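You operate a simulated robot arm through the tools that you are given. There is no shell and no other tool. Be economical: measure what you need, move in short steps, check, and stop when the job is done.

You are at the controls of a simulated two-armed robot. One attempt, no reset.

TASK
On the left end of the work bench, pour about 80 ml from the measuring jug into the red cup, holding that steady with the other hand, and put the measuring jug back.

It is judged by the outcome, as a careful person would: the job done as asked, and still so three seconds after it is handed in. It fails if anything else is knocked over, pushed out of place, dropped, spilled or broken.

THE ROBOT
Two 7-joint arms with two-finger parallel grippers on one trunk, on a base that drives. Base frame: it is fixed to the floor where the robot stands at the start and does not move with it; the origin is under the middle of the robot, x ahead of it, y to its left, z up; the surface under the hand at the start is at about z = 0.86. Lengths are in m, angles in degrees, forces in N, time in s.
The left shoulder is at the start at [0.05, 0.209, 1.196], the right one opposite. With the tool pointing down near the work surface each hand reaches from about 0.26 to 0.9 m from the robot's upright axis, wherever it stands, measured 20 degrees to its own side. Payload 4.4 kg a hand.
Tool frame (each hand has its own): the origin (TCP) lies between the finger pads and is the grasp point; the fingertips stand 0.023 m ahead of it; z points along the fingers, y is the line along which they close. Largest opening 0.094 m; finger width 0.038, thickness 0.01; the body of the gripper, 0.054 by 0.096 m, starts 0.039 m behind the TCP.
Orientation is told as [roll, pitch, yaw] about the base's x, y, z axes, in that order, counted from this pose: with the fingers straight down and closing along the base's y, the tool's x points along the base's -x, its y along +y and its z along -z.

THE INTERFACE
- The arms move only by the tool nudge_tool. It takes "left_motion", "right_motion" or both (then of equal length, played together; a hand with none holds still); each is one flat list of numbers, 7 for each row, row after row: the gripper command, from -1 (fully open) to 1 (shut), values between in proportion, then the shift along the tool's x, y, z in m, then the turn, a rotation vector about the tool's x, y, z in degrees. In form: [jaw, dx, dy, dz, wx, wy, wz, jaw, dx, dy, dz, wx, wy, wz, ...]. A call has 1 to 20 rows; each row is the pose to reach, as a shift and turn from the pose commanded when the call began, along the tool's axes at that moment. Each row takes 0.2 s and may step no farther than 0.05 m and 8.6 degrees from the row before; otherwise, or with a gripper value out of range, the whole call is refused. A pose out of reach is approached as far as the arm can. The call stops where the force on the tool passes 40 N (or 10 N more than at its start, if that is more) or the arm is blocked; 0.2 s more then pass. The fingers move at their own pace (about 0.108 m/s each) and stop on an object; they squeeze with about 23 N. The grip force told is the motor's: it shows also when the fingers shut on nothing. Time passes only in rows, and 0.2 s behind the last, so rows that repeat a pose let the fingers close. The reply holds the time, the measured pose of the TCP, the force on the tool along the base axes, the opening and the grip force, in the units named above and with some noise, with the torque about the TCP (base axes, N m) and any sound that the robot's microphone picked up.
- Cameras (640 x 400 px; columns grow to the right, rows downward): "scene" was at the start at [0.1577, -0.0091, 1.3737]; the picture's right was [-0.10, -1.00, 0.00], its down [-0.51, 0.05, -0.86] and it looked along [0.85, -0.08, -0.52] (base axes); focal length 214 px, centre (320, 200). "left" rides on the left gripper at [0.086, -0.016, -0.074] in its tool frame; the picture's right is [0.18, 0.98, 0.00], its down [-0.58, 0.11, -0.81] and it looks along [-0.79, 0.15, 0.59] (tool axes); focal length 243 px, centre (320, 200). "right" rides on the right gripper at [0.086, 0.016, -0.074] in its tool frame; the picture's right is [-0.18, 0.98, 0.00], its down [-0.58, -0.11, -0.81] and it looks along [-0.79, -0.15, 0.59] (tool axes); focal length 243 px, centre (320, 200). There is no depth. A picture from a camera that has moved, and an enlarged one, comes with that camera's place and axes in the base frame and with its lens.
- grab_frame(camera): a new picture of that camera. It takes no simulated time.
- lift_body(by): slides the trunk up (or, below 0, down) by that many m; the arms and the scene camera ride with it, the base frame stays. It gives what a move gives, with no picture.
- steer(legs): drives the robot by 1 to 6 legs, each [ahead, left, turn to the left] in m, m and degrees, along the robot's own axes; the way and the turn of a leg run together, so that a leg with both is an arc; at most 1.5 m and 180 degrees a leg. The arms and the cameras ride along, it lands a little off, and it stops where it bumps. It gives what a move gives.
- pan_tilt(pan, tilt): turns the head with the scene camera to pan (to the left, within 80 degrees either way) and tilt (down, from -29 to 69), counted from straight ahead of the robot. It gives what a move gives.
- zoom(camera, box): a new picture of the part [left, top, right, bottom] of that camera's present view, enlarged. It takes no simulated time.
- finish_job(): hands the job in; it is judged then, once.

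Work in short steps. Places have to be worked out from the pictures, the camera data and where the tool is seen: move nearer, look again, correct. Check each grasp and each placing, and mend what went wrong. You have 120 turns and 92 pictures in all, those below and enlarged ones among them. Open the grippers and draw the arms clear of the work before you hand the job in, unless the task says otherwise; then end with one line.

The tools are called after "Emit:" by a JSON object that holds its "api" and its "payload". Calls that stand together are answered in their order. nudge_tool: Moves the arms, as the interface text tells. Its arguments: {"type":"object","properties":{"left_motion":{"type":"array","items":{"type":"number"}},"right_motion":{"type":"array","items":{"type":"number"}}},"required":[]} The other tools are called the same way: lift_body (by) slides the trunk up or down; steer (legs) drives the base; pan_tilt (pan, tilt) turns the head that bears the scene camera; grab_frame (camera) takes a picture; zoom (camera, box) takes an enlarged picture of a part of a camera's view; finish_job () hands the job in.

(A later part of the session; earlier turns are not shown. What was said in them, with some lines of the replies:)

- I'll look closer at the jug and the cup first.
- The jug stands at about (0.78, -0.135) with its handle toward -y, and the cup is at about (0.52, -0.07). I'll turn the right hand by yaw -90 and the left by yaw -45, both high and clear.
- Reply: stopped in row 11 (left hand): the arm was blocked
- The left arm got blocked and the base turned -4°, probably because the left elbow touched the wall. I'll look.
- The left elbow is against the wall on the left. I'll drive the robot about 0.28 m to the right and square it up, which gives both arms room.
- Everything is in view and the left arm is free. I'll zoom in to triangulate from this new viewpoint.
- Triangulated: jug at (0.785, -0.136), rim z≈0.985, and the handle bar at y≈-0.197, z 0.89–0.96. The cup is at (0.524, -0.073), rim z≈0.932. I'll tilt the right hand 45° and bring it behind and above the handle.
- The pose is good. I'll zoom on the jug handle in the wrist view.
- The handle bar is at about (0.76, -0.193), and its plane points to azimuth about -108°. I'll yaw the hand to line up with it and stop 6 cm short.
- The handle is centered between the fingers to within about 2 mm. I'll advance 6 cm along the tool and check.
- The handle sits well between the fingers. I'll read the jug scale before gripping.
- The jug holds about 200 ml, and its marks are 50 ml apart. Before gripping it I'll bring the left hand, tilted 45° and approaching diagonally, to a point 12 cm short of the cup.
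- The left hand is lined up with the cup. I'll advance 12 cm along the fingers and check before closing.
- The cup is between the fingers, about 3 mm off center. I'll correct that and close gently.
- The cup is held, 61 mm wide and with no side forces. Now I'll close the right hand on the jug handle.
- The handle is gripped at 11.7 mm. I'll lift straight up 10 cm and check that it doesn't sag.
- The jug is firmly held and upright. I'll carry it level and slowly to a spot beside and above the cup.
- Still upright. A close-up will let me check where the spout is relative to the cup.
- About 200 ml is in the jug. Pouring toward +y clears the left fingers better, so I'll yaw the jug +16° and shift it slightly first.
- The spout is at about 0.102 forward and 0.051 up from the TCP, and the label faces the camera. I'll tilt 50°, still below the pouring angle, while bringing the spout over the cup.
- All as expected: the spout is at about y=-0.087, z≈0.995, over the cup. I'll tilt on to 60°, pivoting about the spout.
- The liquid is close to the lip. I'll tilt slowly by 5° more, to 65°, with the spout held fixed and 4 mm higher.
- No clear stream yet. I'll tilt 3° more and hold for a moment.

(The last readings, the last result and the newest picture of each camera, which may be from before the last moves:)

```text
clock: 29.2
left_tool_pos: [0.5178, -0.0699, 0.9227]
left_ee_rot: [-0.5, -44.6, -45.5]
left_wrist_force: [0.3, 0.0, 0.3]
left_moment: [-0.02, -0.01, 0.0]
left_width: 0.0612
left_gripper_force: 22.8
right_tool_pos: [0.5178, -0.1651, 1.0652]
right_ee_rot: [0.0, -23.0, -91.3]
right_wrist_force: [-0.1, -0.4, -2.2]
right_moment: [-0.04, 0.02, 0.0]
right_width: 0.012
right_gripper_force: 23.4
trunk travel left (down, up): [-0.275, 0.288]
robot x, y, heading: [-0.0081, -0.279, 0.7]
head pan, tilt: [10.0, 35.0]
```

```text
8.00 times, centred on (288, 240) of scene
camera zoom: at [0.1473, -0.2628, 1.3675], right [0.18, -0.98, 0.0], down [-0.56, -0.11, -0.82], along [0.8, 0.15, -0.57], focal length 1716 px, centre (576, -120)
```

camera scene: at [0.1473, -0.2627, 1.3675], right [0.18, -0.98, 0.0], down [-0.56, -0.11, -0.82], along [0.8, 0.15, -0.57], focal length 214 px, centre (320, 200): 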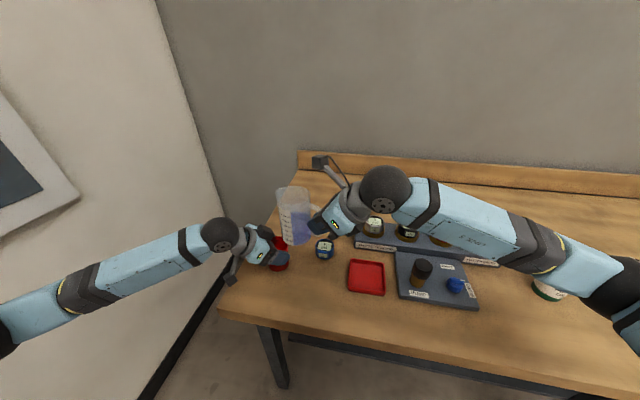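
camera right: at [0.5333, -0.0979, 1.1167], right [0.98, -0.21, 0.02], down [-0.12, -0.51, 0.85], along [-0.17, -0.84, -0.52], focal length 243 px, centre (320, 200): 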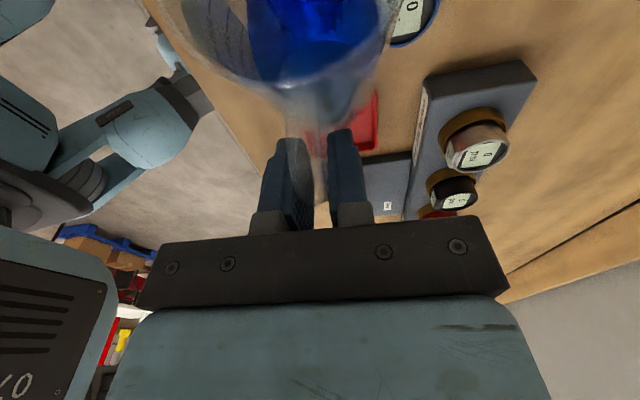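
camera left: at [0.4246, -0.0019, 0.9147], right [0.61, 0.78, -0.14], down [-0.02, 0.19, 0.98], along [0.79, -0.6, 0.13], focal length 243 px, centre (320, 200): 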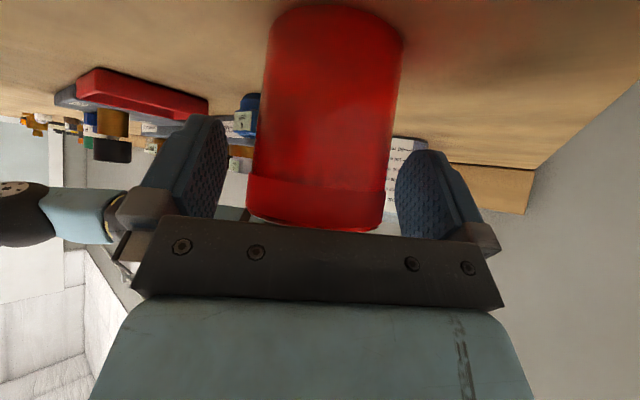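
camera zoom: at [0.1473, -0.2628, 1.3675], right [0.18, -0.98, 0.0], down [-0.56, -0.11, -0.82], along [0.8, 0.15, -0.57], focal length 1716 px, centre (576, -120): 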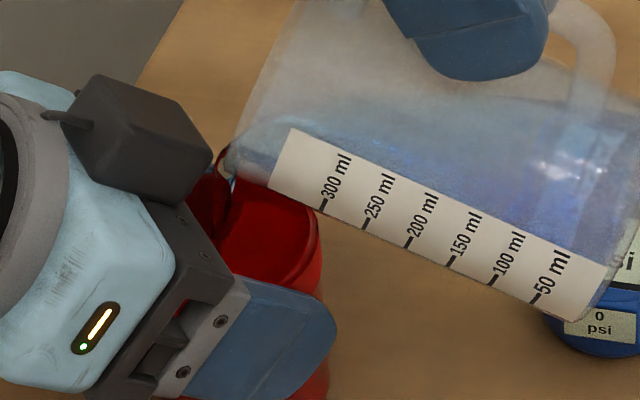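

A thin stream falls from the spout to about the middle of the cup. I'll go 2° further to 70°, hold 1.2 s, and then tilt back to read the scale.

Emit:
{"api": "nudge_tool", "payload": {"right_motion": [1, 0.0006, 0, -0.0019, 0, -1, 0, 1, 0.0012, 0, -0.0038, 0, -2, 0, 1, 0.0012, 0, -0.0038, 0, -2, 0, 1, 0.0012, 0, -0.0038, 0, -2, 0, 1, 0.0012, 0, -0.0038, 0, -2, 0, 1, 0.0012, 0, -0.0038, 0, -2, 0]}}

Emit:
{"api": "zoom", "payload": {"camera": "scene", "box": [258, 205, 338, 265]}}

```text
clock: 30.6
left_tool_pos: [0.518, -0.0693, 0.9228]
left_ee_rot: [-0.6, -44.6, -45.5]
left_wrist_force: [0.4, -0.8, 0.8]
left_moment: [0.02, -0.01, -0.01]
left_width: 0.061
left_gripper_force: 23.5
right_tool_pos: [0.5174, -0.1634, 1.0653]
right_ee_rot: [0.0, -25.0, -91.4]
right_wrist_force: [0.2, 0.1, -1.9]
right_moment: [-0.04, 0.03, -0.03]
right_width: 0.0115
right_gripper_force: 22.9
trunk travel left (down, up): [-0.275, 0.288]
robot x, y, heading: [-0.008, -0.2775, 0.7]
head pan, tilt: [10.0, 35.0]
```

```text
6.67 times, centred on (298, 235) of scene
camera zoom: at [0.1473, -0.2626, 1.3675], right [0.18, -0.98, 0.0], down [-0.56, -0.11, -0.82], along [0.8, 0.15, -0.57], focal length 1430 px, centre (467, -33)
```

zoom: 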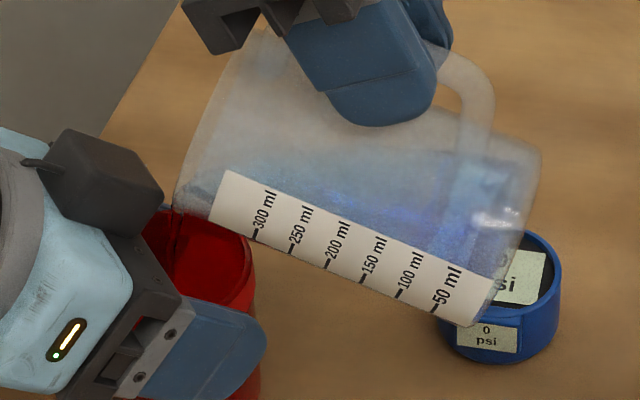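

The stream is flowing. I'll tilt back upright and read the scale.

Emit:
{"api": "nudge_tool", "payload": {"right_motion": [1, -0.007, 0, 0.003, 0, 8, 0, 1, -0.014, 0, 0.005, 0, 16, 0, 1, -0.019, 0, 0.006, 0, 24, 0, 1, -0.024, 0, 0.007, 0, 32, 0, 1, -0.029, 0, 0.008, 0, 40, 0, 1, -0.034, 0, 0.009, 0, 48, 0, 1, -0.039, 0, 0.01, 0, 56, 0, 1, -0.042, 0, 0.0105, 0, 63, 0, 1, -0.044, 0, 0.0106, 0, 70, 0, 1, -0.044, 0, 0.0106, 0, 70, 0, 1, -0.044, 0, 0.0106, 0, 70, 0]}}

Emit:
{"api": "zoom", "payload": {"camera": "scene", "box": [270, 175, 330, 255]}}

Emit:
{"api": "grab_frame", "payload": {"camera": "right"}}

```text
clock: 33.0
left_tool_pos: [0.5188, -0.0689, 0.9227]
left_ee_rot: [-0.5, -44.6, -45.6]
left_wrist_force: [-0.1, 0.4, 0.7]
left_moment: [0.0, 0.04, 0.02]
left_width: 0.061
left_gripper_force: 23.0
right_tool_pos: [0.5149, -0.208, 1.0767]
right_ee_rot: [0.0, 45.1, -91.3]
right_wrist_force: [0.4, 0.4, -1.5]
right_moment: [-0.13, 0.02, 0.04]
right_width: 0.0117
right_gripper_force: 23.0
trunk travel left (down, up): [-0.275, 0.288]
robot x, y, heading: [-0.0041, -0.2796, 0.7]
head pan, tilt: [10.0, 35.0]
```

```text
5.00 times, centred on (300, 215) of scene
camera zoom: at [0.1473, -0.2629, 1.3675], right [0.18, -0.98, 0.0], down [-0.56, -0.11, -0.82], along [0.8, 0.15, -0.57], focal length 1072 px, centre (420, 125)
```

zoom: 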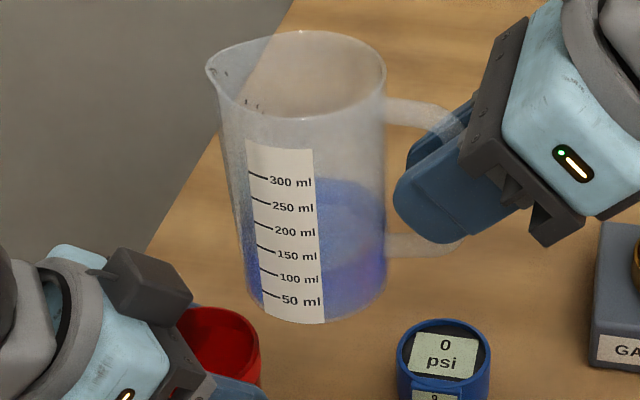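

```text
53 pictures are left
camera right: at [0.531, -0.199, 1.1902], right [0.98, -0.15, -0.13], down [-0.13, -0.98, 0.16], along [-0.15, -0.14, -0.98], focal length 243 px, centre (320, 200)
```

right: 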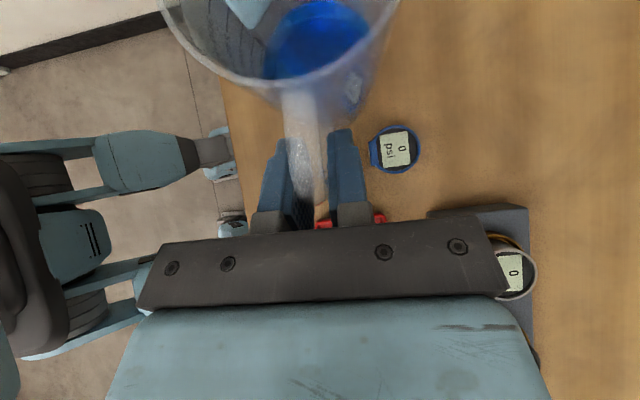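

Some liquid has gone over. I'll zoom closer to read the level.

Emit:
{"api": "zoom", "payload": {"camera": "scene", "box": [286, 198, 318, 242]}}

Emit:
{"api": "zoom", "payload": {"camera": "left", "box": [220, 0, 440, 240]}}

```text
9.09 times, centred on (302, 220) of scene
camera zoom: at [0.1473, -0.2629, 1.3675], right [0.18, -0.98, 0.0], down [-0.56, -0.11, -0.82], along [0.8, 0.15, -0.57], focal length 1950 px, centre (484, 18)
```

zoom: 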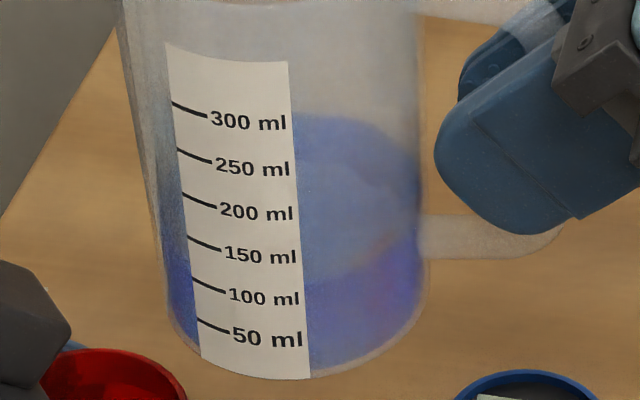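

```text
1.67 times, centred on (330, 120) of left
camera zoom: at [0.4269, 0.0, 0.9149], right [0.61, 0.78, -0.13], down [-0.02, 0.19, 0.98], along [0.79, -0.6, 0.13], focal length 404 px, centre (303, 333)
```

zoom: 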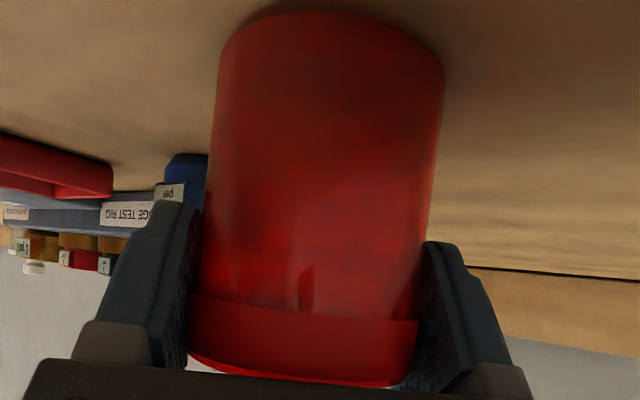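

The scale now reads near 115–120 ml. I'll cross-check with the wrist view of the liquid surface, then look into the cup.

Emit:
{"api": "zoom", "payload": {"camera": "right", "box": [220, 0, 420, 125]}}

```text
3.20 times, centred on (320, 62) of right
camera zoom: at [0.531, -0.199, 1.1902], right [0.98, -0.15, -0.13], down [-0.13, -0.98, 0.16], along [-0.15, -0.14, -0.98], focal length 776 px, centre (320, 640)
```

zoom: 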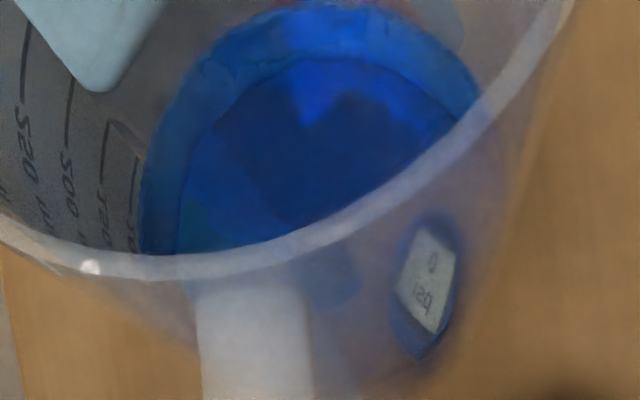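

The scale readings agree on about 112 ml left, but I'm not sure of the starting level. I'll move the jug aside so the right wrist camera can look into the cup and measure the fill.

Emit:
{"api": "nudge_tool", "payload": {"right_motion": [1, 0.005, 0.009, 0.003, 0, 0, 0, 1, 0.015, 0.027, 0.009, 0, 0, 0, 1, 0.027, 0.047, 0.016, 0, 0, 0, 1, 0.039, 0.069, 0.023, 0, 0, 0, 1, 0.051, 0.091, 0.03, 0, 0, 0, 1, 0.063, 0.112, 0.037, 0, 0, 0, 1, 0.073, 0.13, 0.043, 0, 0, 0, 1, 0.079, 0.14, 0.047, 0, 0, 0, 1, 0.081, 0.143, 0.048, 0, 0, 0, 1, 0.081, 0.143, 0.048, 0, 0, 0]}}

Emit:
{"api": "grab_frame", "payload": {"camera": "right"}}

```text
clock: 35.2
left_tool_pos: [0.5191, -0.0691, 0.9231]
left_ee_rot: [-0.5, -44.6, -45.4]
left_wrist_force: [0.0, -0.4, -0.5]
left_moment: [0.03, 0.01, -0.03]
left_width: 0.0615
left_gripper_force: 22.7
right_tool_pos: [0.6598, -0.12, 1.1001]
right_ee_rot: [0.0, 45.0, -91.4]
right_wrist_force: [-0.2, -0.9, -1.5]
right_moment: [-0.1, 0.01, 0.0]
right_width: 0.0116
right_gripper_force: 22.5
trunk travel left (down, up): [-0.275, 0.288]
robot x, y, heading: [-0.0081, -0.279, 0.7]
head pan, tilt: [10.0, 35.0]
```

```text
49 pictures are left
camera right: at [0.6759, -0.1107, 1.2136], right [0.98, -0.15, -0.13], down [-0.13, -0.98, 0.16], along [-0.15, -0.14, -0.98], focal length 243 px, centre (320, 200)
```

right: 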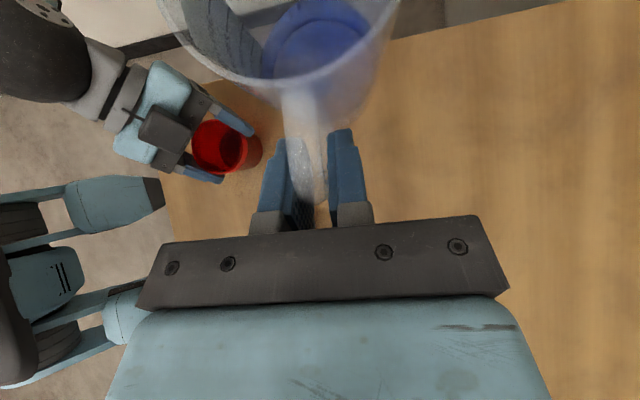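

Emit:
{"api": "zoom", "payload": {"camera": "right", "box": [180, 105, 276, 190]}}

Emit:
{"api": "zoom", "payload": {"camera": "right", "box": [220, 0, 420, 125]}}

```text
4.71 times, centred on (228, 148) of right
camera zoom: at [0.6759, -0.1107, 1.2136], right [0.98, -0.15, -0.13], down [-0.13, -0.98, 0.16], along [-0.15, -0.14, -0.98], focal length 1142 px, centre (753, 447)
```

zoom: 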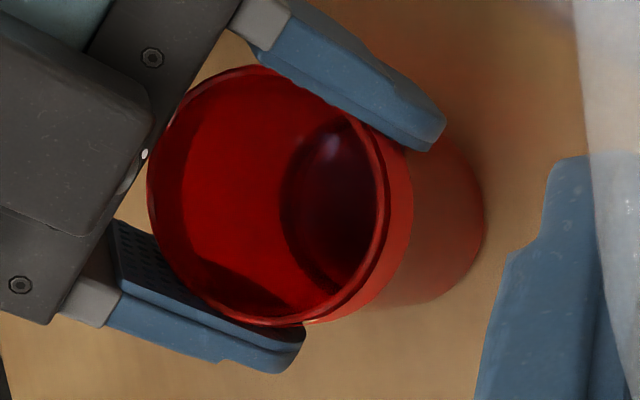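

```text
3.20 times, centred on (320, 62) of right
camera zoom: at [0.6759, -0.1107, 1.2136], right [0.98, -0.15, -0.13], down [-0.13, -0.98, 0.16], along [-0.15, -0.14, -0.98], focal length 776 px, centre (320, 640)
```

zoom: 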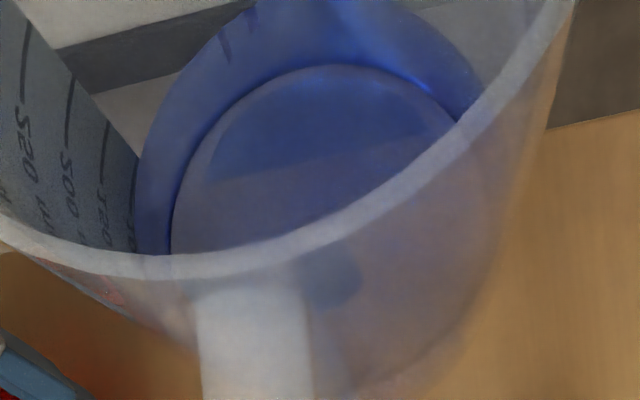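

The cup's liquid surface is at about z=0.875, so only around 30–35 ml has been poured. That means the jug started near 150 ml, and the target is about 70 ml left in it. Nothing has spilled. I'll go back for a second pour.

Emit:
{"api": "nudge_tool", "payload": {"right_motion": [1, -0.005, -0.009, -0.003, 0, 0, 0, 1, -0.015, -0.027, -0.009, 0, 0, 0, 1, -0.027, -0.047, -0.016, 0, 0, 0, 1, -0.039, -0.069, -0.023, 0, 0, 0, 1, -0.051, -0.091, -0.03, 0, 0, 0, 1, -0.063, -0.112, -0.037, 0, 0, 0, 1, -0.073, -0.13, -0.043, 0, 0, 0, 1, -0.079, -0.14, -0.047, 0, 0, 0, 1, -0.081, -0.143, -0.048, 0, 0, 0, 1, -0.081, -0.143, -0.048, 0, 0, 0]}}

Emit:
{"api": "nudge_tool", "payload": {"right_motion": [1, 0, 0, 0.003, 0, -6, 0, 1, -0.001, 0, 0.006, 0, -12, 0, 1, -0.001, 0, 0.009, 0, -18, 0, 1, -0.001, 0, 0.013, 0, -24, 0, 1, -0.002, 0.001, 0.017, 0, -30, 0, 1, -0.002, 0.001, 0.021, 0, -36, 0, 1, -0.003, 0.001, 0.026, 0, -42, 0, 1, -0.003, 0.001, 0.03, 0, -48, 0, 1, 0.002, 0.002, 0.034, 0, -54, 0, 1, 0.008, 0.002, 0.038, 0, -60, 0, 1, 0.008, 0.002, 0.038, 0, -60, 0]}}

```text
clock: 37.4
left_tool_pos: [0.5179, -0.0697, 0.923]
left_ee_rot: [-0.5, -44.6, -45.5]
left_wrist_force: [-0.4, 0.2, 0.7]
left_moment: [-0.01, -0.04, 0.01]
left_width: 0.0613
left_gripper_force: 23.1
right_tool_pos: [0.5156, -0.2077, 1.0762]
right_ee_rot: [-0.1, 45.0, -91.4]
right_wrist_force: [-0.2, -0.4, -1.6]
right_moment: [-0.08, 0.0, 0.02]
right_width: 0.0114
right_gripper_force: 23.2
trunk travel left (down, up): [-0.275, 0.288]
robot x, y, heading: [-0.0099, -0.2805, 0.5]
head pan, tilt: [10.0, 35.0]
```

```text
clock: 39.8
left_tool_pos: [0.5169, -0.0695, 0.9236]
left_ee_rot: [-0.4, -44.6, -45.5]
left_wrist_force: [0.2, -0.4, -0.9]
left_moment: [0.0, 0.0, 0.01]
left_width: 0.0614
left_gripper_force: 22.8
right_tool_pos: [0.5191, -0.1747, 1.0556]
right_ee_rot: [0.0, -15.0, -91.4]
right_wrist_force: [-0.6, 0.3, -2.2]
right_moment: [-0.01, 0.03, -0.01]
right_width: 0.0117
right_gripper_force: 23.2
trunk travel left (down, up): [-0.275, 0.288]
robot x, y, heading: [-0.007, -0.2822, 0.5]
head pan, tilt: [10.0, 35.0]
```

At 60° with no flow expected. I'll tilt to 73° around the spout and hold for 1 s.

Emit:
{"api": "nudge_tool", "payload": {"right_motion": [1, 0.0018, 0, -0.0022, 0, -2, 0, 1, 0.0037, 0, -0.0045, 0, -4, 0, 1, 0.0055, 0, -0.007, 0, -6, 0, 1, 0.0075, 0, -0.0095, 0, -8, 0, 1, 0.0095, 0, -0.012, 0, -10, 0, 1, 0.011, 0, -0.014, 0, -11.5, 0, 1, 0.0124, 0, -0.0157, 0, -13, 0, 1, 0.0124, 0, -0.0157, 0, -13, 0, 1, 0.0124, 0, -0.0157, 0, -13, 0, 1, 0.0124, 0, -0.0157, 0, -13, 0, 1, 0.0124, 0, -0.0157, 0, -13, 0]}}

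Emit:
{"api": "zoom", "payload": {"camera": "scene", "box": [258, 205, 338, 265]}}

```text
clock: 42.2
left_tool_pos: [0.5182, -0.0683, 0.9224]
left_ee_rot: [-0.5, -44.6, -45.5]
left_wrist_force: [-0.1, 0.2, 0.1]
left_moment: [-0.02, 0.0, 0.0]
left_width: 0.0616
left_gripper_force: 23.2
right_tool_pos: [0.5176, -0.1579, 1.0684]
right_ee_rot: [0.0, -28.0, -91.3]
right_wrist_force: [-0.1, 0.4, -1.8]
right_moment: [0.02, -0.03, 0.01]
right_width: 0.0116
right_gripper_force: 23.0
trunk travel left (down, up): [-0.275, 0.288]
robot x, y, heading: [-0.0081, -0.2818, 0.4]
head pan, tilt: [10.0, 35.0]
```

```text
6.67 times, centred on (298, 235) of scene
camera zoom: at [0.1473, -0.2626, 1.3675], right [0.18, -0.98, 0.0], down [-0.56, -0.11, -0.82], along [0.8, 0.15, -0.57], focal length 1430 px, centre (467, -33)
```

zoom: 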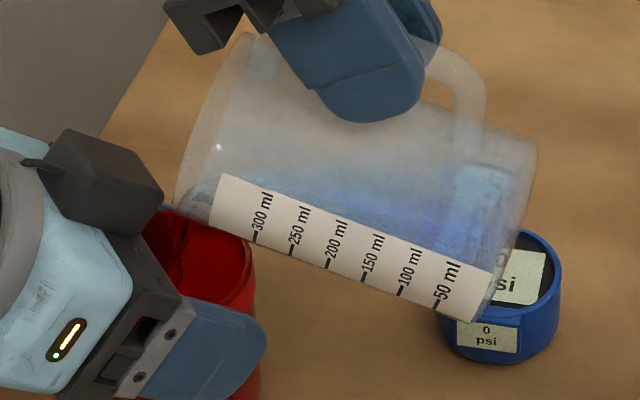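

A thin flow continues. I'll go to 75° and hold for 1 s.

Emit:
{"api": "nudge_tool", "payload": {"right_motion": [1, 0.0007, 0, -0.0019, 0, -1, 0, 1, 0.0014, 0, -0.0038, 0, -2, 0, 1, 0.0014, 0, -0.0038, 0, -2, 0, 1, 0.0014, 0, -0.0038, 0, -2, 0, 1, 0.0014, 0, -0.0038, 0, -2, 0]}}

Emit:
{"api": "nudge_tool", "payload": {"right_motion": [1, -0.008, 0, 0.005, 0, 8, 0, 1, -0.016, 0, 0.01, 0, 16, 0, 1, -0.022, 0, 0.013, 0, 24, 0, 1, -0.027, 0, 0.014, 0, 32, 0, 1, -0.032, 0, 0.0145, 0, 40, 0, 1, -0.037, 0, 0.015, 0, 48, 0, 1, -0.042, 0, 0.0155, 0, 56, 0, 1, -0.046, 0, 0.016, 0, 64, 0, 1, -0.0475, 0, 0.016, 0, 70, 0, 1, -0.0485, 0, 0.016, 0, 75, 0, 1, -0.0485, 0, 0.016, 0, 75, 0, 1, -0.0485, 0, 0.016, 0, 75, 0]}}

Emit:
{"api": "zoom", "payload": {"camera": "scene", "box": [286, 198, 318, 242]}}

Emit:
{"api": "zoom", "payload": {"camera": "right", "box": [220, 0, 420, 125]}}

```text
clock: 43.4
left_tool_pos: [0.5181, -0.0704, 0.923]
left_ee_rot: [-0.4, -44.6, -45.5]
left_wrist_force: [0.2, -0.7, 0.9]
left_moment: [0.0, -0.01, -0.04]
left_width: 0.0614
left_gripper_force: 23.8
right_tool_pos: [0.5189, -0.1546, 1.0697]
right_ee_rot: [-0.1, -30.0, -91.4]
right_wrist_force: [-0.5, 0.3, -1.4]
right_moment: [0.06, 0.01, 0.01]
right_width: 0.0115
right_gripper_force: 23.5
trunk travel left (down, up): [-0.275, 0.288]
robot x, y, heading: [-0.0091, -0.2813, 0.3]
head pan, tilt: [10.0, 35.0]
```

```text
clock: 46.0
left_tool_pos: [0.5181, -0.0696, 0.9233]
left_ee_rot: [-0.5, -44.6, -45.6]
left_wrist_force: [-0.2, -0.7, -0.1]
left_moment: [0.0, 0.01, 0.04]
left_width: 0.0612
left_gripper_force: 23.3
right_tool_pos: [0.5184, -0.2053, 1.0814]
right_ee_rot: [0.0, 45.0, -91.5]
right_wrist_force: [1.0, 0.8, -1.7]
right_moment: [-0.08, -0.03, -0.01]
right_width: 0.0114
right_gripper_force: 22.9
trunk travel left (down, up): [-0.275, 0.288]
robot x, y, heading: [-0.0032, -0.279, 0.6]
head pan, tilt: [10.0, 35.0]
```

```text
9.09 times, centred on (302, 220) of scene
camera zoom: at [0.1473, -0.2628, 1.3675], right [0.18, -0.98, 0.0], down [-0.56, -0.11, -0.82], along [0.8, 0.15, -0.57], focal length 1950 px, centre (484, 18)
```

zoom: 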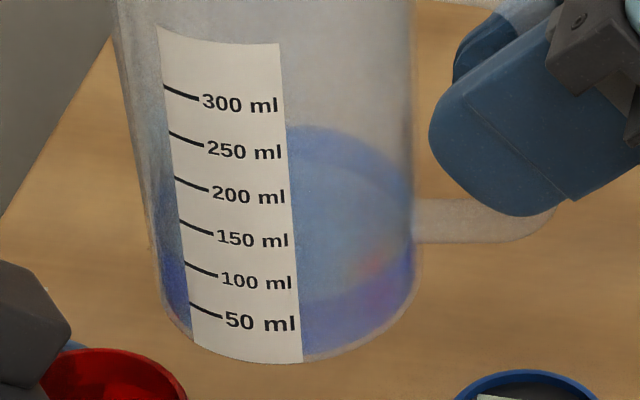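

```text
3.20 times, centred on (320, 62) of right
camera zoom: at [0.5329, -0.1973, 1.1939], right [0.98, -0.15, -0.13], down [-0.13, -0.98, 0.16], along [-0.15, -0.14, -0.98], focal length 776 px, centre (320, 640)
```

zoom: 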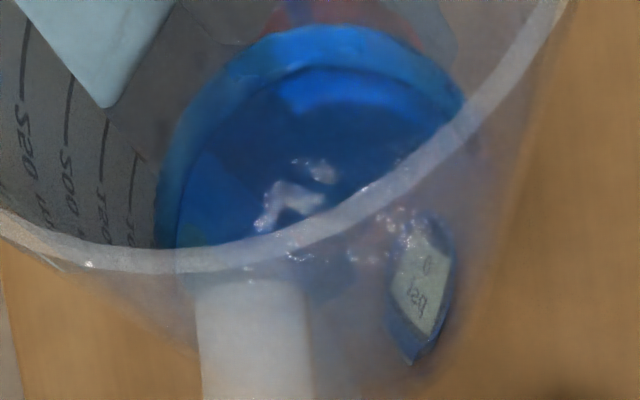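

The jug now shows about 78 ml. I'll look into the cup again from the same place as before.

Emit:
{"api": "nudge_tool", "payload": {"right_motion": [1, 0.005, 0.009, 0.003, 0, 0, 0, 1, 0.015, 0.027, 0.009, 0, 0, 0, 1, 0.026, 0.047, 0.016, 0, 0, 0, 1, 0.037, 0.069, 0.023, 0, 0, 0, 1, 0.048, 0.09, 0.03, 0, 0, 0, 1, 0.06, 0.11, 0.037, 0, 0, 0, 1, 0.069, 0.127, 0.044, 0, 0, 0, 1, 0.074, 0.136, 0.048, 0, 0, 0, 1, 0.0758, 0.139, 0.0494, 0, 0, 0, 1, 0.0758, 0.139, 0.0494, 0, 0, 0]}}

Emit:
{"api": "zoom", "payload": {"camera": "right", "box": [180, 105, 276, 190]}}

Emit:
{"api": "zoom", "payload": {"camera": "scene", "box": [250, 220, 330, 280]}}

```text
clock: 48.2
left_tool_pos: [0.5195, -0.0705, 0.9234]
left_ee_rot: [-0.5, -44.6, -45.5]
left_wrist_force: [-0.5, -0.1, -0.4]
left_moment: [-0.01, 0.03, -0.02]
left_width: 0.0614
left_gripper_force: 23.4
right_tool_pos: [0.6587, -0.1194, 1.0996]
right_ee_rot: [0.0, 44.9, -91.3]
right_wrist_force: [0.1, -0.3, -0.6]
right_moment: [-0.14, 0.0, -0.01]
right_width: 0.0117
right_gripper_force: 23.1
trunk travel left (down, up): [-0.275, 0.288]
robot x, y, heading: [-0.0094, -0.2803, 0.5]
head pan, tilt: [10.0, 35.0]
```

```text
4.71 times, centred on (228, 148) of right
camera zoom: at [0.6745, -0.1115, 1.2127], right [0.98, -0.15, -0.13], down [-0.13, -0.98, 0.16], along [-0.15, -0.14, -0.98], focal length 1142 px, centre (753, 447)
```

zoom: 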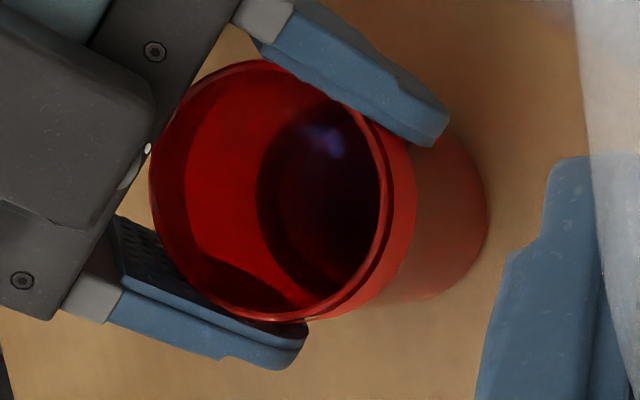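

```text
6.67 times, centred on (290, 250) of scene
camera zoom: at [0.1473, -0.2626, 1.3675], right [0.18, -0.98, 0.0], down [-0.56, -0.11, -0.82], along [0.8, 0.15, -0.57], focal length 1430 px, centre (520, -133)
```

zoom: 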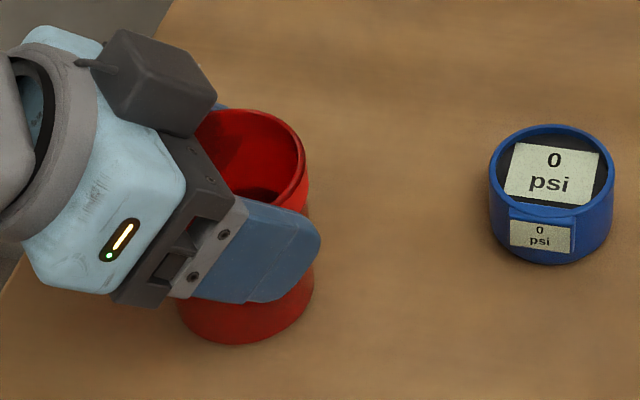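

The cup rose by about 14 mm, or 35 ml, for a total of about 70–74 ml. I'll add a small top-up of about 8 ml.

Emit:
{"api": "nudge_tool", "payload": {"right_motion": [1, -0.005, -0.009, -0.003, 0, 0, 0, 1, -0.015, -0.027, -0.009, 0, 0, 0, 1, -0.026, -0.047, -0.016, 0, 0, 0, 1, -0.037, -0.069, -0.023, 0, 0, 0, 1, -0.048, -0.09, -0.03, 0, 0, 0, 1, -0.06, -0.11, -0.037, 0, 0, 0, 1, -0.069, -0.127, -0.044, 0, 0, 0, 1, -0.074, -0.136, -0.048, 0, 0, 0, 1, -0.0758, -0.139, -0.0494, 0, 0, 0, 1, -0.0758, -0.139, -0.0494, 0, 0, 0]}}

Emit:
{"api": "nudge_tool", "payload": {"right_motion": [1, 0, 0, 0.003, 0, -6, 0, 1, -0.001, 0, 0.006, 0, -12, 0, 1, -0.001, 0, 0.01, 0, -18, 0, 1, -0.002, 0, 0.014, 0, -24, 0, 1, -0.003, 0, 0.018, 0, -30, 0, 1, -0.003, 0, 0.023, 0, -36, 0, 1, -0.004, 0, 0.028, 0, -42, 0, 1, -0.004, 0, 0.032, 0, -48, 0, 1, 0.001, 0, 0.036, 0, -54, 0, 1, 0.007, 0, 0.04, 0, -60, 0, 1, 0.007, 0, 0.04, 0, -60, 0]}}

```text
clock: 50.4
left_tool_pos: [0.5186, -0.0698, 0.9241]
left_ee_rot: [-0.5, -44.5, -45.4]
left_wrist_force: [0.0, 0.3, 0.2]
left_moment: [-0.01, -0.03, 0.0]
left_width: 0.0611
left_gripper_force: 22.4
right_tool_pos: [0.517, -0.2069, 1.0807]
right_ee_rot: [0.0, 45.1, -91.4]
right_wrist_force: [0.8, -0.9, -2.0]
right_moment: [-0.07, 0.04, -0.04]
right_width: 0.0116
right_gripper_force: 23.5
trunk travel left (down, up): [-0.275, 0.288]
robot x, y, heading: [-0.0071, -0.2823, 0.9]
head pan, tilt: [10.0, 35.0]
```

```text
clock: 52.8
left_tool_pos: [0.5175, -0.0693, 0.9231]
left_ee_rot: [-0.4, -44.6, -45.6]
left_wrist_force: [-1.0, -0.5, -0.2]
left_moment: [0.02, 0.01, 0.01]
left_width: 0.0612
left_gripper_force: 23.0
right_tool_pos: [0.5186, -0.1737, 1.0577]
right_ee_rot: [-0.1, -15.0, -91.5]
right_wrist_force: [0.2, 0.3, -2.9]
right_moment: [-0.04, -0.05, -0.05]
right_width: 0.0116
right_gripper_force: 23.5
trunk travel left (down, up): [-0.275, 0.288]
robot x, y, heading: [-0.0057, -0.2799, 0.4]
head pan, tilt: [10.0, 35.0]
```

Now the small top-up: ramp to 76°, hold briefly, and tilt back.

Emit:
{"api": "nudge_tool", "payload": {"right_motion": [1, 0.002, 0, -0.0023, 0, -2, 0, 1, 0.004, 0, -0.0047, 0, -4, 0, 1, 0.006, 0, -0.007, 0, -6, 0, 1, 0.008, 0, -0.0095, 0, -8, 0, 1, 0.01, 0, -0.012, 0, -10, 0, 1, 0.012, 0, -0.0144, 0, -12, 0, 1, 0.014, 0, -0.0167, 0, -14, 0, 1, 0.0156, 0, -0.0189, 0, -16.2, 0, 1, 0.0156, 0, -0.0189, 0, -16.2, 0, 1, 0.0156, 0, -0.0189, 0, -16.2, 0, 1, 0.0156, 0, -0.0189, 0, -16.2, 0, 1, 0.008, 0, -0.0095, 0, -8, 0, 1, 0, 0, 0, 0, 0, 0, 1, -0.004, 0, -0.002, 0, 8, 0, 1, -0.009, 0, -0.004, 0, 16, 0, 1, -0.009, 0, -0.004, 0, 16, 0]}}

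Emit:
{"api": "nudge_tool", "payload": {"right_motion": [1, -0.003, 0, -0.002, 0, 8, 0, 1, -0.007, 0, -0.005, 0, 16, 0, 1, -0.011, 0, -0.007, 0, 24, 0, 1, -0.016, 0, -0.01, 0, 32, 0, 1, -0.021, 0, -0.012, 0, 39, 0, 1, -0.026, 0, -0.014, 0, 44, 0, 1, -0.026, 0, -0.014, 0, 44, 0, 1, -0.026, 0, -0.014, 0, 44, 0]}}

Emit:
{"api": "zoom", "payload": {"camera": "scene", "box": [280, 190, 324, 246]}}

```text
clock: 56.2
left_tool_pos: [0.5179, -0.0681, 0.9221]
left_ee_rot: [-0.5, -44.7, -45.5]
left_wrist_force: [0.0, 0.6, -0.5]
left_moment: [-0.01, -0.02, 0.01]
left_width: 0.0614
left_gripper_force: 22.9
right_tool_pos: [0.5172, -0.1798, 1.0633]
right_ee_rot: [0.1, 1.0, -91.4]
right_wrist_force: [-0.1, -0.3, -0.9]
right_moment: [-0.03, 0.0, -0.01]
right_width: 0.0115
right_gripper_force: 23.2
trunk travel left (down, up): [-0.275, 0.288]
robot x, y, heading: [-0.008, -0.2822, 0.6]
head pan, tilt: [10.0, 35.0]
```

```text
clock: 58.0
left_tool_pos: [0.5179, -0.0695, 0.9227]
left_ee_rot: [-0.5, -44.6, -45.7]
left_wrist_force: [1.2, 0.0, -0.2]
left_moment: [0.0, -0.03, 0.02]
left_width: 0.0615
left_gripper_force: 22.7
right_tool_pos: [0.5174, -0.2062, 1.0779]
right_ee_rot: [0.0, 45.1, -91.4]
right_wrist_force: [-0.2, 0.6, -2.1]
right_moment: [-0.05, 0.0, 0.0]
right_width: 0.0118
right_gripper_force: 23.0
trunk travel left (down, up): [-0.275, 0.288]
robot x, y, heading: [-0.0095, -0.2789, 0.5]
head pan, tilt: [10.0, 35.0]
```

```text
7.14 times, centred on (302, 218) of scene
camera zoom: at [0.1473, -0.2628, 1.3675], right [0.18, -0.98, 0.0], down [-0.56, -0.11, -0.82], along [0.8, 0.15, -0.57], focal length 1532 px, centre (449, 71)
```

zoom: 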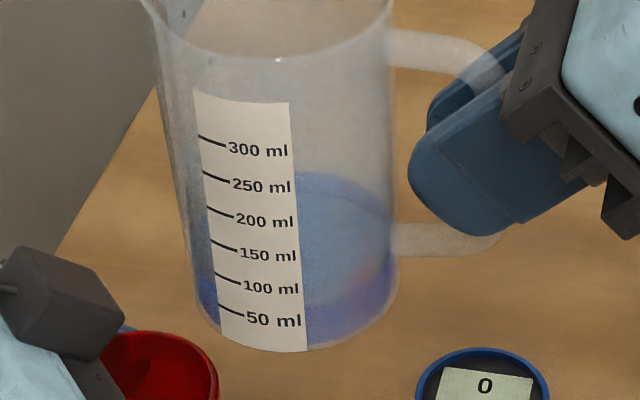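

The jug is now at about 70 ml, so about 80 ml has been poured. I'll check the cup on the way back.

Emit:
{"api": "nudge_tool", "payload": {"right_motion": [1, 0.005, 0.009, 0.003, 0, 0, 0, 1, 0.015, 0.027, 0.009, 0, 0, 0, 1, 0.027, 0.047, 0.016, 0, 0, 0, 1, 0.039, 0.069, 0.022, 0, 0, 0, 1, 0.051, 0.09, 0.029, 0, 0, 0, 1, 0.063, 0.111, 0.036, 0, 0, 0, 1, 0.072, 0.129, 0.043, 0, 0, 0, 1, 0.077, 0.138, 0.047, 0, 0, 0, 1, 0.0785, 0.14, 0.0475, 0, 0, 0, 1, 0.0785, 0.14, 0.0475, 0, 0, 0]}}

Emit:
{"api": "zoom", "payload": {"camera": "right", "box": [180, 105, 276, 190]}}

```text
clock: 60.2
left_tool_pos: [0.5191, -0.0694, 0.9227]
left_ee_rot: [-0.5, -44.7, -45.5]
left_wrist_force: [0.7, -1.1, -0.1]
left_moment: [0.01, 0.0, 0.02]
left_width: 0.0613
left_gripper_force: 23.0
right_tool_pos: [0.6592, -0.1196, 1.0979]
right_ee_rot: [0.0, 45.0, -91.4]
right_wrist_force: [0.6, -0.5, -1.3]
right_moment: [-0.13, 0.0, -0.01]
right_width: 0.0115
right_gripper_force: 23.4
trunk travel left (down, up): [-0.275, 0.288]
robot x, y, heading: [-0.0081, -0.2826, 0.6]
head pan, tilt: [10.0, 35.0]
```

```text
4.71 times, centred on (228, 148) of right
camera zoom: at [0.6751, -0.1119, 1.2122], right [0.98, -0.15, -0.13], down [-0.13, -0.98, 0.16], along [-0.15, -0.14, -0.98], focal length 1142 px, centre (753, 447)
```

zoom: 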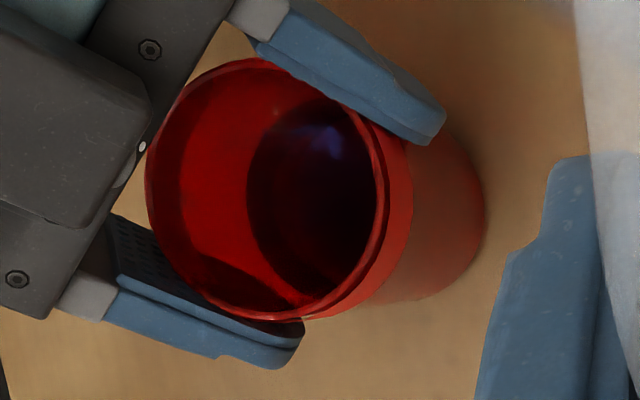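

The cup is at about 80 ml. Now I'll return the jug, first to 10 cm above its original spot with its original yaw.

Emit:
{"api": "nudge_tool", "payload": {"right_motion": [1, -0.006, 0.006, 0, -0.7, 0, 0.7, 1, -0.018, 0.018, -0.001, -2, 0, 2, 1, -0.032, 0.032, -0.002, -3.5, 0, 3.5, 1, -0.047, 0.047, -0.003, -5.2, 0, 5.2, 1, -0.062, 0.063, -0.004, -6.9, 0, 6.9, 1, -0.077, 0.078, -0.004, -8.5, 0, 8.5, 1, -0.09, 0.091, -0.005, -10, 0, 10, 1, -0.099, 0.1, -0.0055, -11, 0, 11, 1, -0.102, 0.103, -0.0057, -11.35, 0, 11.35, 1, -0.102, 0.103, -0.0057, -11.35, 0, 11.35, 1, -0.102, 0.103, -0.0057, -11.35, 0, 11.35]}}

Emit:
{"api": "zoom", "payload": {"camera": "scene", "box": [260, 130, 420, 250]}}

```text
clock: 62.6
left_tool_pos: [0.5182, -0.0687, 0.924]
left_ee_rot: [-0.4, -44.6, -45.6]
left_wrist_force: [0.1, 0.2, -1.1]
left_moment: [-0.03, 0.02, 0.02]
left_width: 0.0613
left_gripper_force: 22.9
right_tool_pos: [0.7605, -0.1999, 1.0302]
right_ee_rot: [0.1, 45.0, -107.4]
right_wrist_force: [0.6, -0.2, -0.1]
right_moment: [-0.1, 0.01, -0.01]
right_width: 0.0113
right_gripper_force: 23.7
trunk travel left (down, up): [-0.275, 0.288]
robot x, y, heading: [-0.0059, -0.2768, 0.6]
head pan, tilt: [10.0, 35.0]
```

```text
3.33 times, centred on (340, 190) of scene
camera zoom: at [0.1474, -0.2626, 1.3675], right [0.18, -0.98, 0.0], down [-0.56, -0.11, -0.82], along [0.8, 0.15, -0.57], focal length 715 px, centre (253, 233)
```

zoom: 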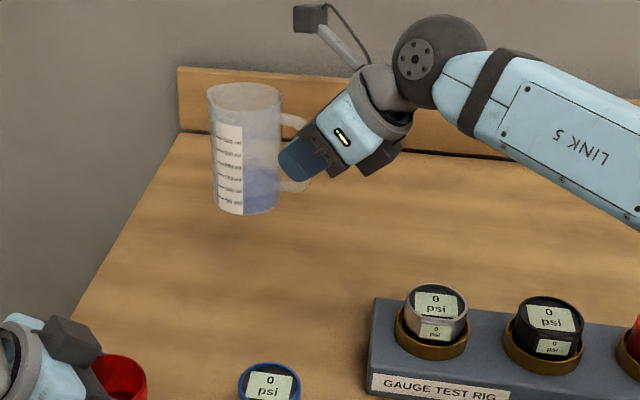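

Same pose as right after the lift. I'll lower straight down, slowing near the table.

Emit:
{"api": "nudge_tool", "payload": {"right_motion": [1, -0.01, 0, 0.01, 0, 0, 0, 1, -0.024, 0, 0.024, 0, 0, 0, 1, -0.038, 0, 0.04, 0, 0, 0, 1, -0.05, 0, 0.052, 0, 0, 0, 1, -0.058, 0, 0.06, 0, 0, 0, 1, -0.063, 0, 0.065, 0, 0, 0, 1, -0.066, 0, 0.068, 0, 0, 0, 1, -0.0675, 0, 0.0695, 0, 0, 0, 1, -0.0682, 0, 0.0702, 0, 0, 0, 1, -0.0682, 0, 0.0702, 0, 0, 0]}}

Emit:
{"api": "zoom", "payload": {"camera": "scene", "box": [280, 130, 400, 230]}}

```text
clock: 64.8
left_tool_pos: [0.5187, -0.0698, 0.9223]
left_ee_rot: [-0.5, -44.5, -45.6]
left_wrist_force: [0.1, 0.4, -1.2]
left_moment: [0.01, -0.05, 0.0]
left_width: 0.0613
left_gripper_force: 23.3
right_tool_pos: [0.7619, -0.1973, 0.9337]
right_ee_rot: [0.0, 45.1, -107.4]
right_wrist_force: [0.8, 0.6, 0.4]
right_moment: [0.22, -0.09, -0.05]
right_width: 0.0115
right_gripper_force: 22.9
trunk travel left (down, up): [-0.275, 0.288]
robot x, y, heading: [-0.007, -0.2789, 0.8]
head pan, tilt: [10.0, 35.0]
```

```text
4.00 times, centred on (340, 180) of scene
camera zoom: at [0.147, -0.2627, 1.3676], right [0.18, -0.98, 0.0], down [-0.56, -0.11, -0.82], along [0.81, 0.15, -0.57], focal length 858 px, centre (240, 280)
```

zoom: 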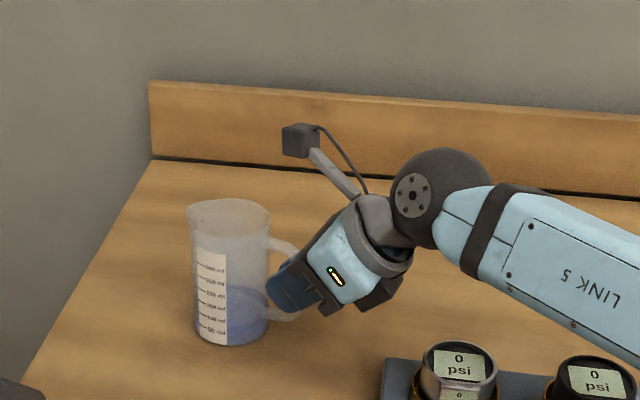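

The jug is touching the table, since the moment changed sign, and it sits at its old place in the picture. I'll lower 1 mm more and release gently.

Emit:
{"api": "nudge_tool", "payload": {"right_motion": [1, -0.0007, 0, 0.0007, 0, 0, 0, 1, -0.0007, 0, 0.0007, 0, 0, 0, 0.7, -0.0007, 0, 0.0007, 0, 0, 0, 0.3, -0.0007, 0, 0.0007, 0, 0, 0, -0.2, -0.0007, 0, 0.0007, 0, 0, 0, -1, -0.0007, 0, 0.0007, 0, 0, 0, -1, -0.0007, 0, 0.0007, 0, 0, 0, -1, -0.0007, 0, 0.0007, 0, 0, 0]}}

Emit:
{"api": "grab_frame", "payload": {"camera": "right"}}

```text
clock: 66.6
left_tool_pos: [0.5184, -0.0687, 0.9219]
left_ee_rot: [-0.5, -44.6, -45.6]
left_wrist_force: [-0.1, 0.5, -0.2]
left_moment: [0.01, 0.01, 0.01]
left_width: 0.0614
left_gripper_force: 22.7
right_tool_pos: [0.7606, -0.1988, 0.9312]
right_ee_rot: [0.1, 44.9, -107.5]
right_wrist_force: [-0.4, -0.3, 0.1]
right_moment: [0.01, 0.0, 0.01]
right_width: 0.0939
right_gripper_force: 0.1
trunk travel left (down, up): [-0.275, 0.288]
robot x, y, heading: [-0.0086, -0.2748, 0.4]
head pan, tilt: [10.0, 35.0]
```

```text
37 pictures are left
camera right: at [0.7782, -0.1943, 1.0457], right [0.9, -0.42, -0.13], down [-0.4, -0.9, 0.16], along [-0.18, -0.09, -0.98], focal length 243 px, centre (320, 200)
```

right: 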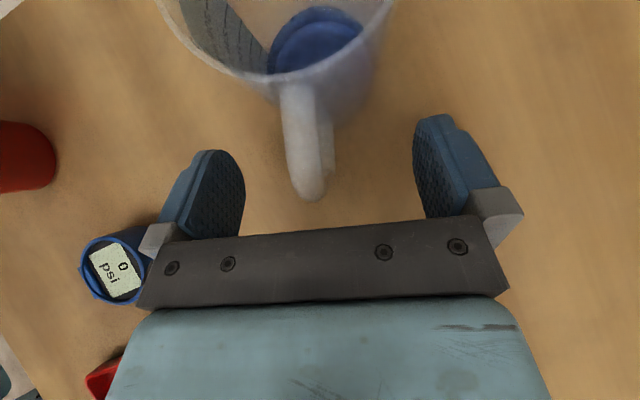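

The jug stands free at its original spot. I'll back the right hand off, open the left hand to release the cup, and withdraw along its approach line.

Emit:
{"api": "nudge_tool", "payload": {"right_motion": [-1, 0, 0, -0.02, 0, 0, 0, -1, 0, 0, -0.05, 0, 0, 0, -1, 0, 0, -0.08, 0, 0, 0, -1, 0, 0, -0.11, 0, 0, 0, -1, 0, 0, -0.14, 0, 0, 0, -1, 0, 0, -0.16, 0, 0, 0, -1, 0, 0, -0.16, 0, 0, 0]}}

Emit:
{"api": "nudge_tool", "payload": {"left_motion": [0.1, 0, 0, 0, 0, 0, 0, -0.4, 0, 0, 0, 0, 0, 0, -1, 0, 0, 0, 0, 0, 0, -1, 0, 0, 0, 0, 0, 0, -1, 0, 0, -0.01, 0, 0, 0, -1, 0, 0, -0.03, 0, 0, 0, -1, 0, 0, -0.06, 0, 0, 0, -1, 0, 0, -0.09, 0, 0, 0, -1, 0, 0, -0.12, 0, 0, 0, -1, 0, 0, -0.12, 0, 0, 0]}}

Emit:
{"api": "grab_frame", "payload": {"camera": "scene"}}

Emit:
{"api": "zoom", "payload": {"camera": "scene", "box": [250, 170, 410, 290]}}

```text
clock: 68.2
left_tool_pos: [0.5184, -0.07, 0.9227]
left_ee_rot: [-0.5, -44.6, -45.6]
left_wrist_force: [0.4, 0.2, 0.2]
left_moment: [-0.01, 0.01, 0.01]
left_width: 0.0612
left_gripper_force: 23.2
right_tool_pos: [0.7273, -0.3058, 1.0452]
right_ee_rot: [-0.1, 45.0, -107.4]
right_wrist_force: [0.2, 0.1, 0.4]
right_moment: [0.02, -0.02, 0.02]
right_width: 0.0941
right_gripper_force: 0.2
trunk travel left (down, up): [-0.275, 0.288]
robot x, y, heading: [-0.0076, -0.2838, 0.7]
head pan, tilt: [10.0, 35.0]
```

```text
clock: 70.4
left_tool_pos: [0.4594, -0.009, 1.0097]
left_ee_rot: [-0.6, -44.6, -45.5]
left_wrist_force: [-0.2, 0.5, -0.1]
left_moment: [0.02, -0.02, 0.0]
left_width: 0.0941
left_gripper_force: 0.1
right_tool_pos: [0.7276, -0.3062, 1.0446]
right_ee_rot: [-0.1, 44.9, -107.5]
right_wrist_force: [0.1, 0.4, 0.0]
right_moment: [-0.01, 0.01, 0.0]
right_width: 0.0939
right_gripper_force: 0.0
trunk travel left (down, up): [-0.275, 0.288]
robot x, y, heading: [-0.0108, -0.281, 0.7]
head pan, tilt: [10.0, 35.0]
```

```text
36 pictures are left
camera scene: at [0.1476, -0.2628, 1.3674], right [0.18, -0.98, 0.0], down [-0.56, -0.11, -0.82], along [0.8, 0.15, -0.57], focal length 214 px, centre (320, 200)
```

scene: 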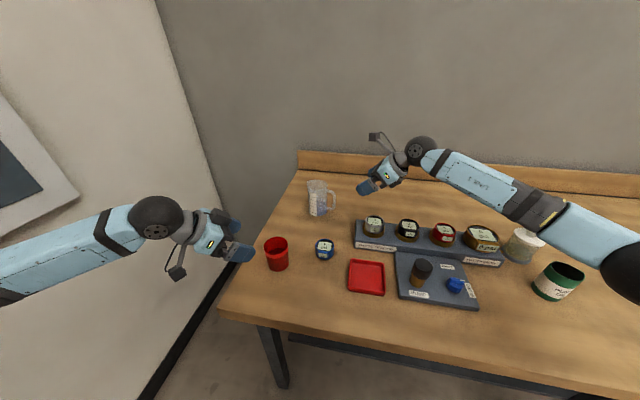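

```text
3.33 times, centred on (330, 230) of scene
camera zoom: at [0.1476, -0.2628, 1.3674], right [0.18, -0.98, 0.0], down [-0.56, -0.11, -0.82], along [0.8, 0.15, -0.57], focal length 715 px, centre (287, 100)
```

zoom: 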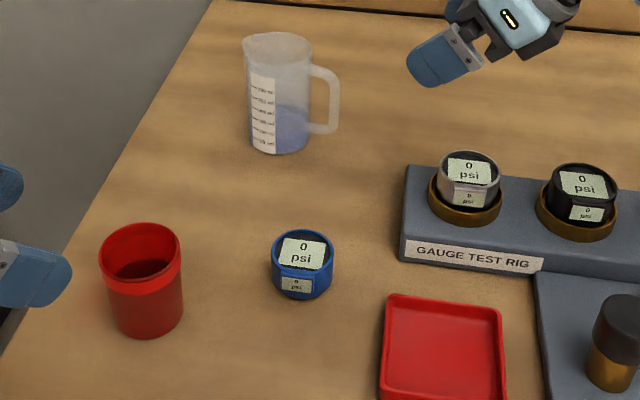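

The jug and cup stand as they were and nothing else has moved. One close look at the cup's fill level and the jug.

Emit:
{"api": "zoom", "payload": {"camera": "scene", "box": [260, 225, 300, 280]}}

Emit:
{"api": "zoom", "payload": {"camera": "scene", "box": [322, 174, 352, 220]}}

```text
7.27 times, centred on (280, 252) of scene
camera zoom: at [0.1476, -0.2628, 1.3674], right [0.18, -0.98, 0.0], down [-0.56, -0.11, -0.82], along [0.8, 0.15, -0.57], focal length 1560 px, centre (611, -182)
```

zoom: 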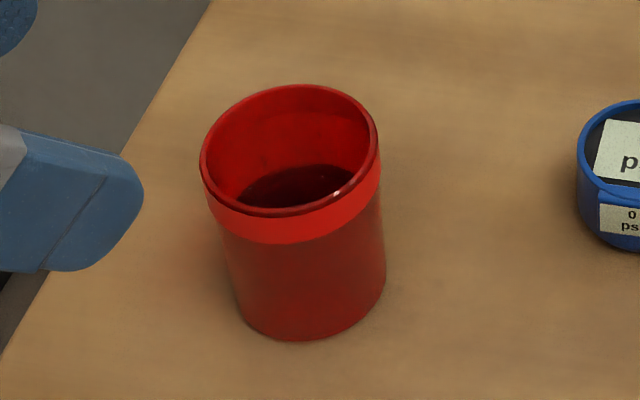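

```text
8.70 times, centred on (337, 197) of scene
camera zoom: at [0.1476, -0.2628, 1.3674], right [0.18, -0.98, 0.0], down [-0.56, -0.11, -0.82], along [0.8, 0.15, -0.57], focal length 1865 px, centre (172, 226)
```

zoom: 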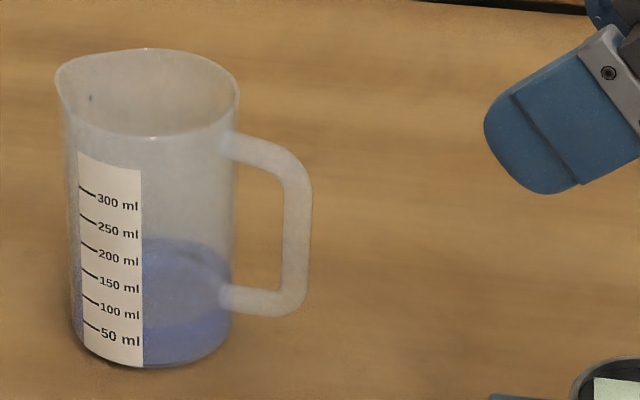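

Compared with the first picture, the jug's level is down by about 80 ml and the cup holds that amount. Both objects are standing where they were, nothing has spilled, and both grippers are open and clear, so I'm handing it in.

Emit:
{"api": "finish_job", "payload": {}}

```text
The job is handed in.
```

I poured about 80 ml (read from the jug's scale and the cup's fill level) into the red cup while the left hand held it steady. The jug is back in its place, nothing else was disturbed, and both grippers are open and clear.
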